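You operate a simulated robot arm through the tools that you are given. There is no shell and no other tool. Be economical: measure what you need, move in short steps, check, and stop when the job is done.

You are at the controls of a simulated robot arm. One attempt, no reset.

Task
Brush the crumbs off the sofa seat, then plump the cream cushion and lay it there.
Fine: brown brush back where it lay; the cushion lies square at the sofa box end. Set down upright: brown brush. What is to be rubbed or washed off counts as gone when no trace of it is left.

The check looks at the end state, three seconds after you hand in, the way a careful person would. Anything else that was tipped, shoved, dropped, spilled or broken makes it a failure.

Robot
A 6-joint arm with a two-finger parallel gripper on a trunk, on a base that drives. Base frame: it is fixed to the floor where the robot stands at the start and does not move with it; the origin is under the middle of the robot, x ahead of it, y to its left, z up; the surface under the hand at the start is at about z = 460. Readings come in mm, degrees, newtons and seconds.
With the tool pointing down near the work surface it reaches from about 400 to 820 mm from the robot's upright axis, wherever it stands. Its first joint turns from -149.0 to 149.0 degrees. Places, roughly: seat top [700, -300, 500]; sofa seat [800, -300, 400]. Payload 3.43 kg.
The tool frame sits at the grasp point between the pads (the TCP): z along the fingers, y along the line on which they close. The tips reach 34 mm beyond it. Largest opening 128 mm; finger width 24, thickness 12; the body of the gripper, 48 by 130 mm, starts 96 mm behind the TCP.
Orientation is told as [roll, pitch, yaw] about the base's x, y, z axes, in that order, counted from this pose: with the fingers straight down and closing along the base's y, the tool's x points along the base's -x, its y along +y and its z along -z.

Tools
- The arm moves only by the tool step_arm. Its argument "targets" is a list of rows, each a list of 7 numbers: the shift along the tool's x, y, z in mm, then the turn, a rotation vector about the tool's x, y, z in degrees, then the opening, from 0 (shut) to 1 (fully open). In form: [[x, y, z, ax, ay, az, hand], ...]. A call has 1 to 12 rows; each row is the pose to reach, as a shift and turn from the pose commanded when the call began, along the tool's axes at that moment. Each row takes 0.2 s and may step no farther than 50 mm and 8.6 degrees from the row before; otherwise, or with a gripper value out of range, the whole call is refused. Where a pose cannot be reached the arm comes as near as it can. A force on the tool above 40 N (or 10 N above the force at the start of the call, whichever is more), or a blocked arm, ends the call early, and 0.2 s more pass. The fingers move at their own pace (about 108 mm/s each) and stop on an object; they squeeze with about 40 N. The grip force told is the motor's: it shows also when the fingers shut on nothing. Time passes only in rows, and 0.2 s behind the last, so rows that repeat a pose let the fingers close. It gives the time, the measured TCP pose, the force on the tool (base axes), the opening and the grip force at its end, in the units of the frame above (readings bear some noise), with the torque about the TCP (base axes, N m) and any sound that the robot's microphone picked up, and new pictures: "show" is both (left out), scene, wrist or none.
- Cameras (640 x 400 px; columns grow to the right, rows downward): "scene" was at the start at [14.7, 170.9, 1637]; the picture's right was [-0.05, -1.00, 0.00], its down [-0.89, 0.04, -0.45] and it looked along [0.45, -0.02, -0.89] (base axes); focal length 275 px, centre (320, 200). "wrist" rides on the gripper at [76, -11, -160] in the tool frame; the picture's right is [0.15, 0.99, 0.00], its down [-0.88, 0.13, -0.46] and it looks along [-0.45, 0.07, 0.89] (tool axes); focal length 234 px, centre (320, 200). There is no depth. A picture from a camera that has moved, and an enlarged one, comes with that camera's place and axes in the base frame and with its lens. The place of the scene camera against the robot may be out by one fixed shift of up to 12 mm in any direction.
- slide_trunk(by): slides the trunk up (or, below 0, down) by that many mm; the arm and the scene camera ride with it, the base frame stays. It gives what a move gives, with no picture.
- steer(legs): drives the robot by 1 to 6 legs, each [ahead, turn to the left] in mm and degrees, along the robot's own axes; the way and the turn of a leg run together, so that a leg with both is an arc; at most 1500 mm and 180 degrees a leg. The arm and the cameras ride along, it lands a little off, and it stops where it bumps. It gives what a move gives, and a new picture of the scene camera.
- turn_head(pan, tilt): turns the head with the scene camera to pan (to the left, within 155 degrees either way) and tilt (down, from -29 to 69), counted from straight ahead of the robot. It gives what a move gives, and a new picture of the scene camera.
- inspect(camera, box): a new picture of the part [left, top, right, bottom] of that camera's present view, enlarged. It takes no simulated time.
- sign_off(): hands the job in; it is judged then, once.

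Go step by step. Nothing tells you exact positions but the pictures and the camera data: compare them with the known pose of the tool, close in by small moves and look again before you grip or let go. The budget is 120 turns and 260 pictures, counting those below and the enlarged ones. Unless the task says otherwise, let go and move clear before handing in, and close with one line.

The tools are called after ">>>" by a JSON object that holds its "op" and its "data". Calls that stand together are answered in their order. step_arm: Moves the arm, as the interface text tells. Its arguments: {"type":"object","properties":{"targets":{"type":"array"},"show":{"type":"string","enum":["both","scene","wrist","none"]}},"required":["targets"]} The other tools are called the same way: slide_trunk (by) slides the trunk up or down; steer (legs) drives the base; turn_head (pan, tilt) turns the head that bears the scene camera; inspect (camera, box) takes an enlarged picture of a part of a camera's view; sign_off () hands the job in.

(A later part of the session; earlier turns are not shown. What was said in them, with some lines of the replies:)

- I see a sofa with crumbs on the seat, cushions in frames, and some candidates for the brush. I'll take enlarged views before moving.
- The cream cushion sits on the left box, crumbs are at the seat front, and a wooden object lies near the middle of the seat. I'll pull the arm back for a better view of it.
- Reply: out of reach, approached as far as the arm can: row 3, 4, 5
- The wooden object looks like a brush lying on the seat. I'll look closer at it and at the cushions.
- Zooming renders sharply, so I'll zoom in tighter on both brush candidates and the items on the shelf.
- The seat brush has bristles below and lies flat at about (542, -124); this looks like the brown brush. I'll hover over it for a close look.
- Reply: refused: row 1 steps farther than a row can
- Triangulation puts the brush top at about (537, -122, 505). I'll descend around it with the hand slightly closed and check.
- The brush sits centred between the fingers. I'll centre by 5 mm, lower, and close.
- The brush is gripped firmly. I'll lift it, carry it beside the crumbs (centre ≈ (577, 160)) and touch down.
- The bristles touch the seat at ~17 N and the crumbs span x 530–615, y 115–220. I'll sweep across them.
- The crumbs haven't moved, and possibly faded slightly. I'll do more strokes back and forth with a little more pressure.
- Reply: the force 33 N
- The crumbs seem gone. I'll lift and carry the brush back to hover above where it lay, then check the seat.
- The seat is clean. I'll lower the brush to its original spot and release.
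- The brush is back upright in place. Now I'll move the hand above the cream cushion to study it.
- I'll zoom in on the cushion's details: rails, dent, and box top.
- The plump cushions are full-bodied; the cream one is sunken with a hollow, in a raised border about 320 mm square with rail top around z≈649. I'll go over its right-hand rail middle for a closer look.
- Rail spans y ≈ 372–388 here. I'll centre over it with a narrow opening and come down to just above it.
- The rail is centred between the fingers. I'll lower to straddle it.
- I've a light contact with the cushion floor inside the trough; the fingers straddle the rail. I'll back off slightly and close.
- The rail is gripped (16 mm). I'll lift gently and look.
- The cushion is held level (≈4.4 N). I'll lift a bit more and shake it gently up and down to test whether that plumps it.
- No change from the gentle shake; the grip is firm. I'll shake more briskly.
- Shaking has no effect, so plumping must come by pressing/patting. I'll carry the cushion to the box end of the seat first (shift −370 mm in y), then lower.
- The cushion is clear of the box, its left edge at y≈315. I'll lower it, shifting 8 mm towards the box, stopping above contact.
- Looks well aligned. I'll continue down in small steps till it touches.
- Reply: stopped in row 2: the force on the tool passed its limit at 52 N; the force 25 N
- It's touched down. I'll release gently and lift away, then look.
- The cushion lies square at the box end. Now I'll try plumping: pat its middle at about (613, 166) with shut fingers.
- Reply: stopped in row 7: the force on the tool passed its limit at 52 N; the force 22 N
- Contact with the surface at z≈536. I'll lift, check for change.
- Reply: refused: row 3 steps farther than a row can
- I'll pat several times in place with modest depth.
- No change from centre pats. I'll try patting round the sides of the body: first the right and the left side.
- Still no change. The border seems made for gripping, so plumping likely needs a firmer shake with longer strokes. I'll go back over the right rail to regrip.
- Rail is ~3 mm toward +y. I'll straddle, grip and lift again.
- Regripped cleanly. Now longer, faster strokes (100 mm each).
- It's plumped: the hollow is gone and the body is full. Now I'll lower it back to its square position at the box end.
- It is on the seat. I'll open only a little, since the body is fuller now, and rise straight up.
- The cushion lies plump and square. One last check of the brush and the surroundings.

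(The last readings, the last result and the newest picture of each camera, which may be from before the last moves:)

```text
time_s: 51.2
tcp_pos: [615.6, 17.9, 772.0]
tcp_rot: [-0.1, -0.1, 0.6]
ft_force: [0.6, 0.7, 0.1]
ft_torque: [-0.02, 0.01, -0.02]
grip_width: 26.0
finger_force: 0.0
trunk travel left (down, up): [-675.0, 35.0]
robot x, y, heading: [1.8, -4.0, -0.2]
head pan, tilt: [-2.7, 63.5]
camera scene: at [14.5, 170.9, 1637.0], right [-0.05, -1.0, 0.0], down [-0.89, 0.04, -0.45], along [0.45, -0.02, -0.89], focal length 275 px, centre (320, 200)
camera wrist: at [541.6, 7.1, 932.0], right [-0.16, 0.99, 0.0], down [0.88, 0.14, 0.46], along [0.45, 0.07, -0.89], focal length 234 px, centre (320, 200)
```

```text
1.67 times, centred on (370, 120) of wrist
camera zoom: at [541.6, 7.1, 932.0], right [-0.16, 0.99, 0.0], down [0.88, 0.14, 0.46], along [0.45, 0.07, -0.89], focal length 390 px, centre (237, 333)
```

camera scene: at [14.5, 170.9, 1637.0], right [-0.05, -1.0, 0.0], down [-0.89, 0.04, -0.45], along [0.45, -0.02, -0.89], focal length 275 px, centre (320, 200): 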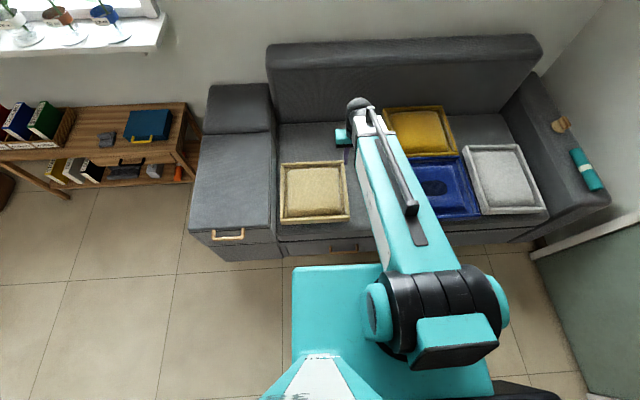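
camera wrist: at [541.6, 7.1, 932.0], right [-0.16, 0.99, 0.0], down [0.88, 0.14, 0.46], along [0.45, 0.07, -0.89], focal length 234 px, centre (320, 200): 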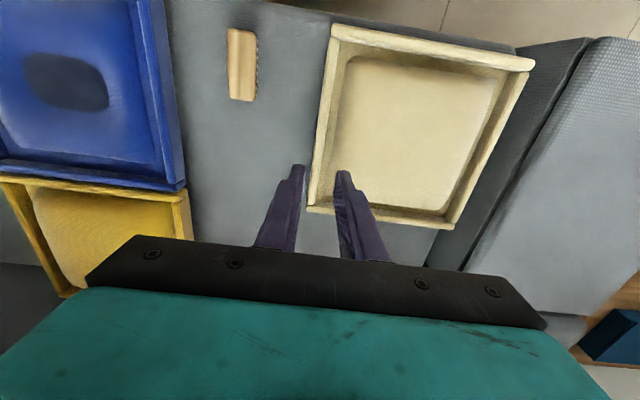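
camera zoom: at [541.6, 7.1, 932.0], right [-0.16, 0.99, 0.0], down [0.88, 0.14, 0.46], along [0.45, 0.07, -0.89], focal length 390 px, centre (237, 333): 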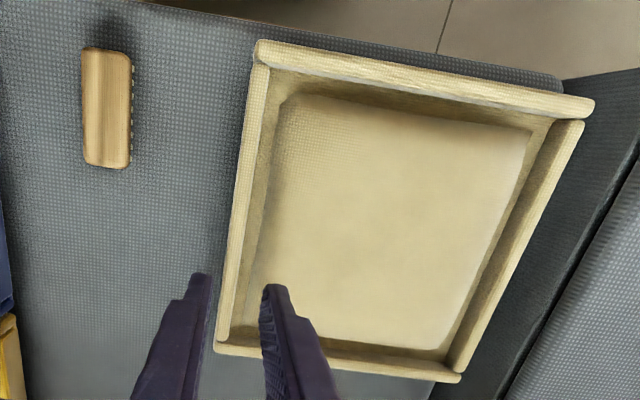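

The seat is clean, the brush is upright in its place, the cushion is plump and square at the box end, and the hand is clear, so I'm handing in.

>>> {"op": "sign_off", "data": {}}

```text
The job is handed in.
```

The job is handed in: the crumbs are brushed off with no trace left, the brown brush is back upright where it lay, and the plumped cream cushion lies square on the seat at the box end.
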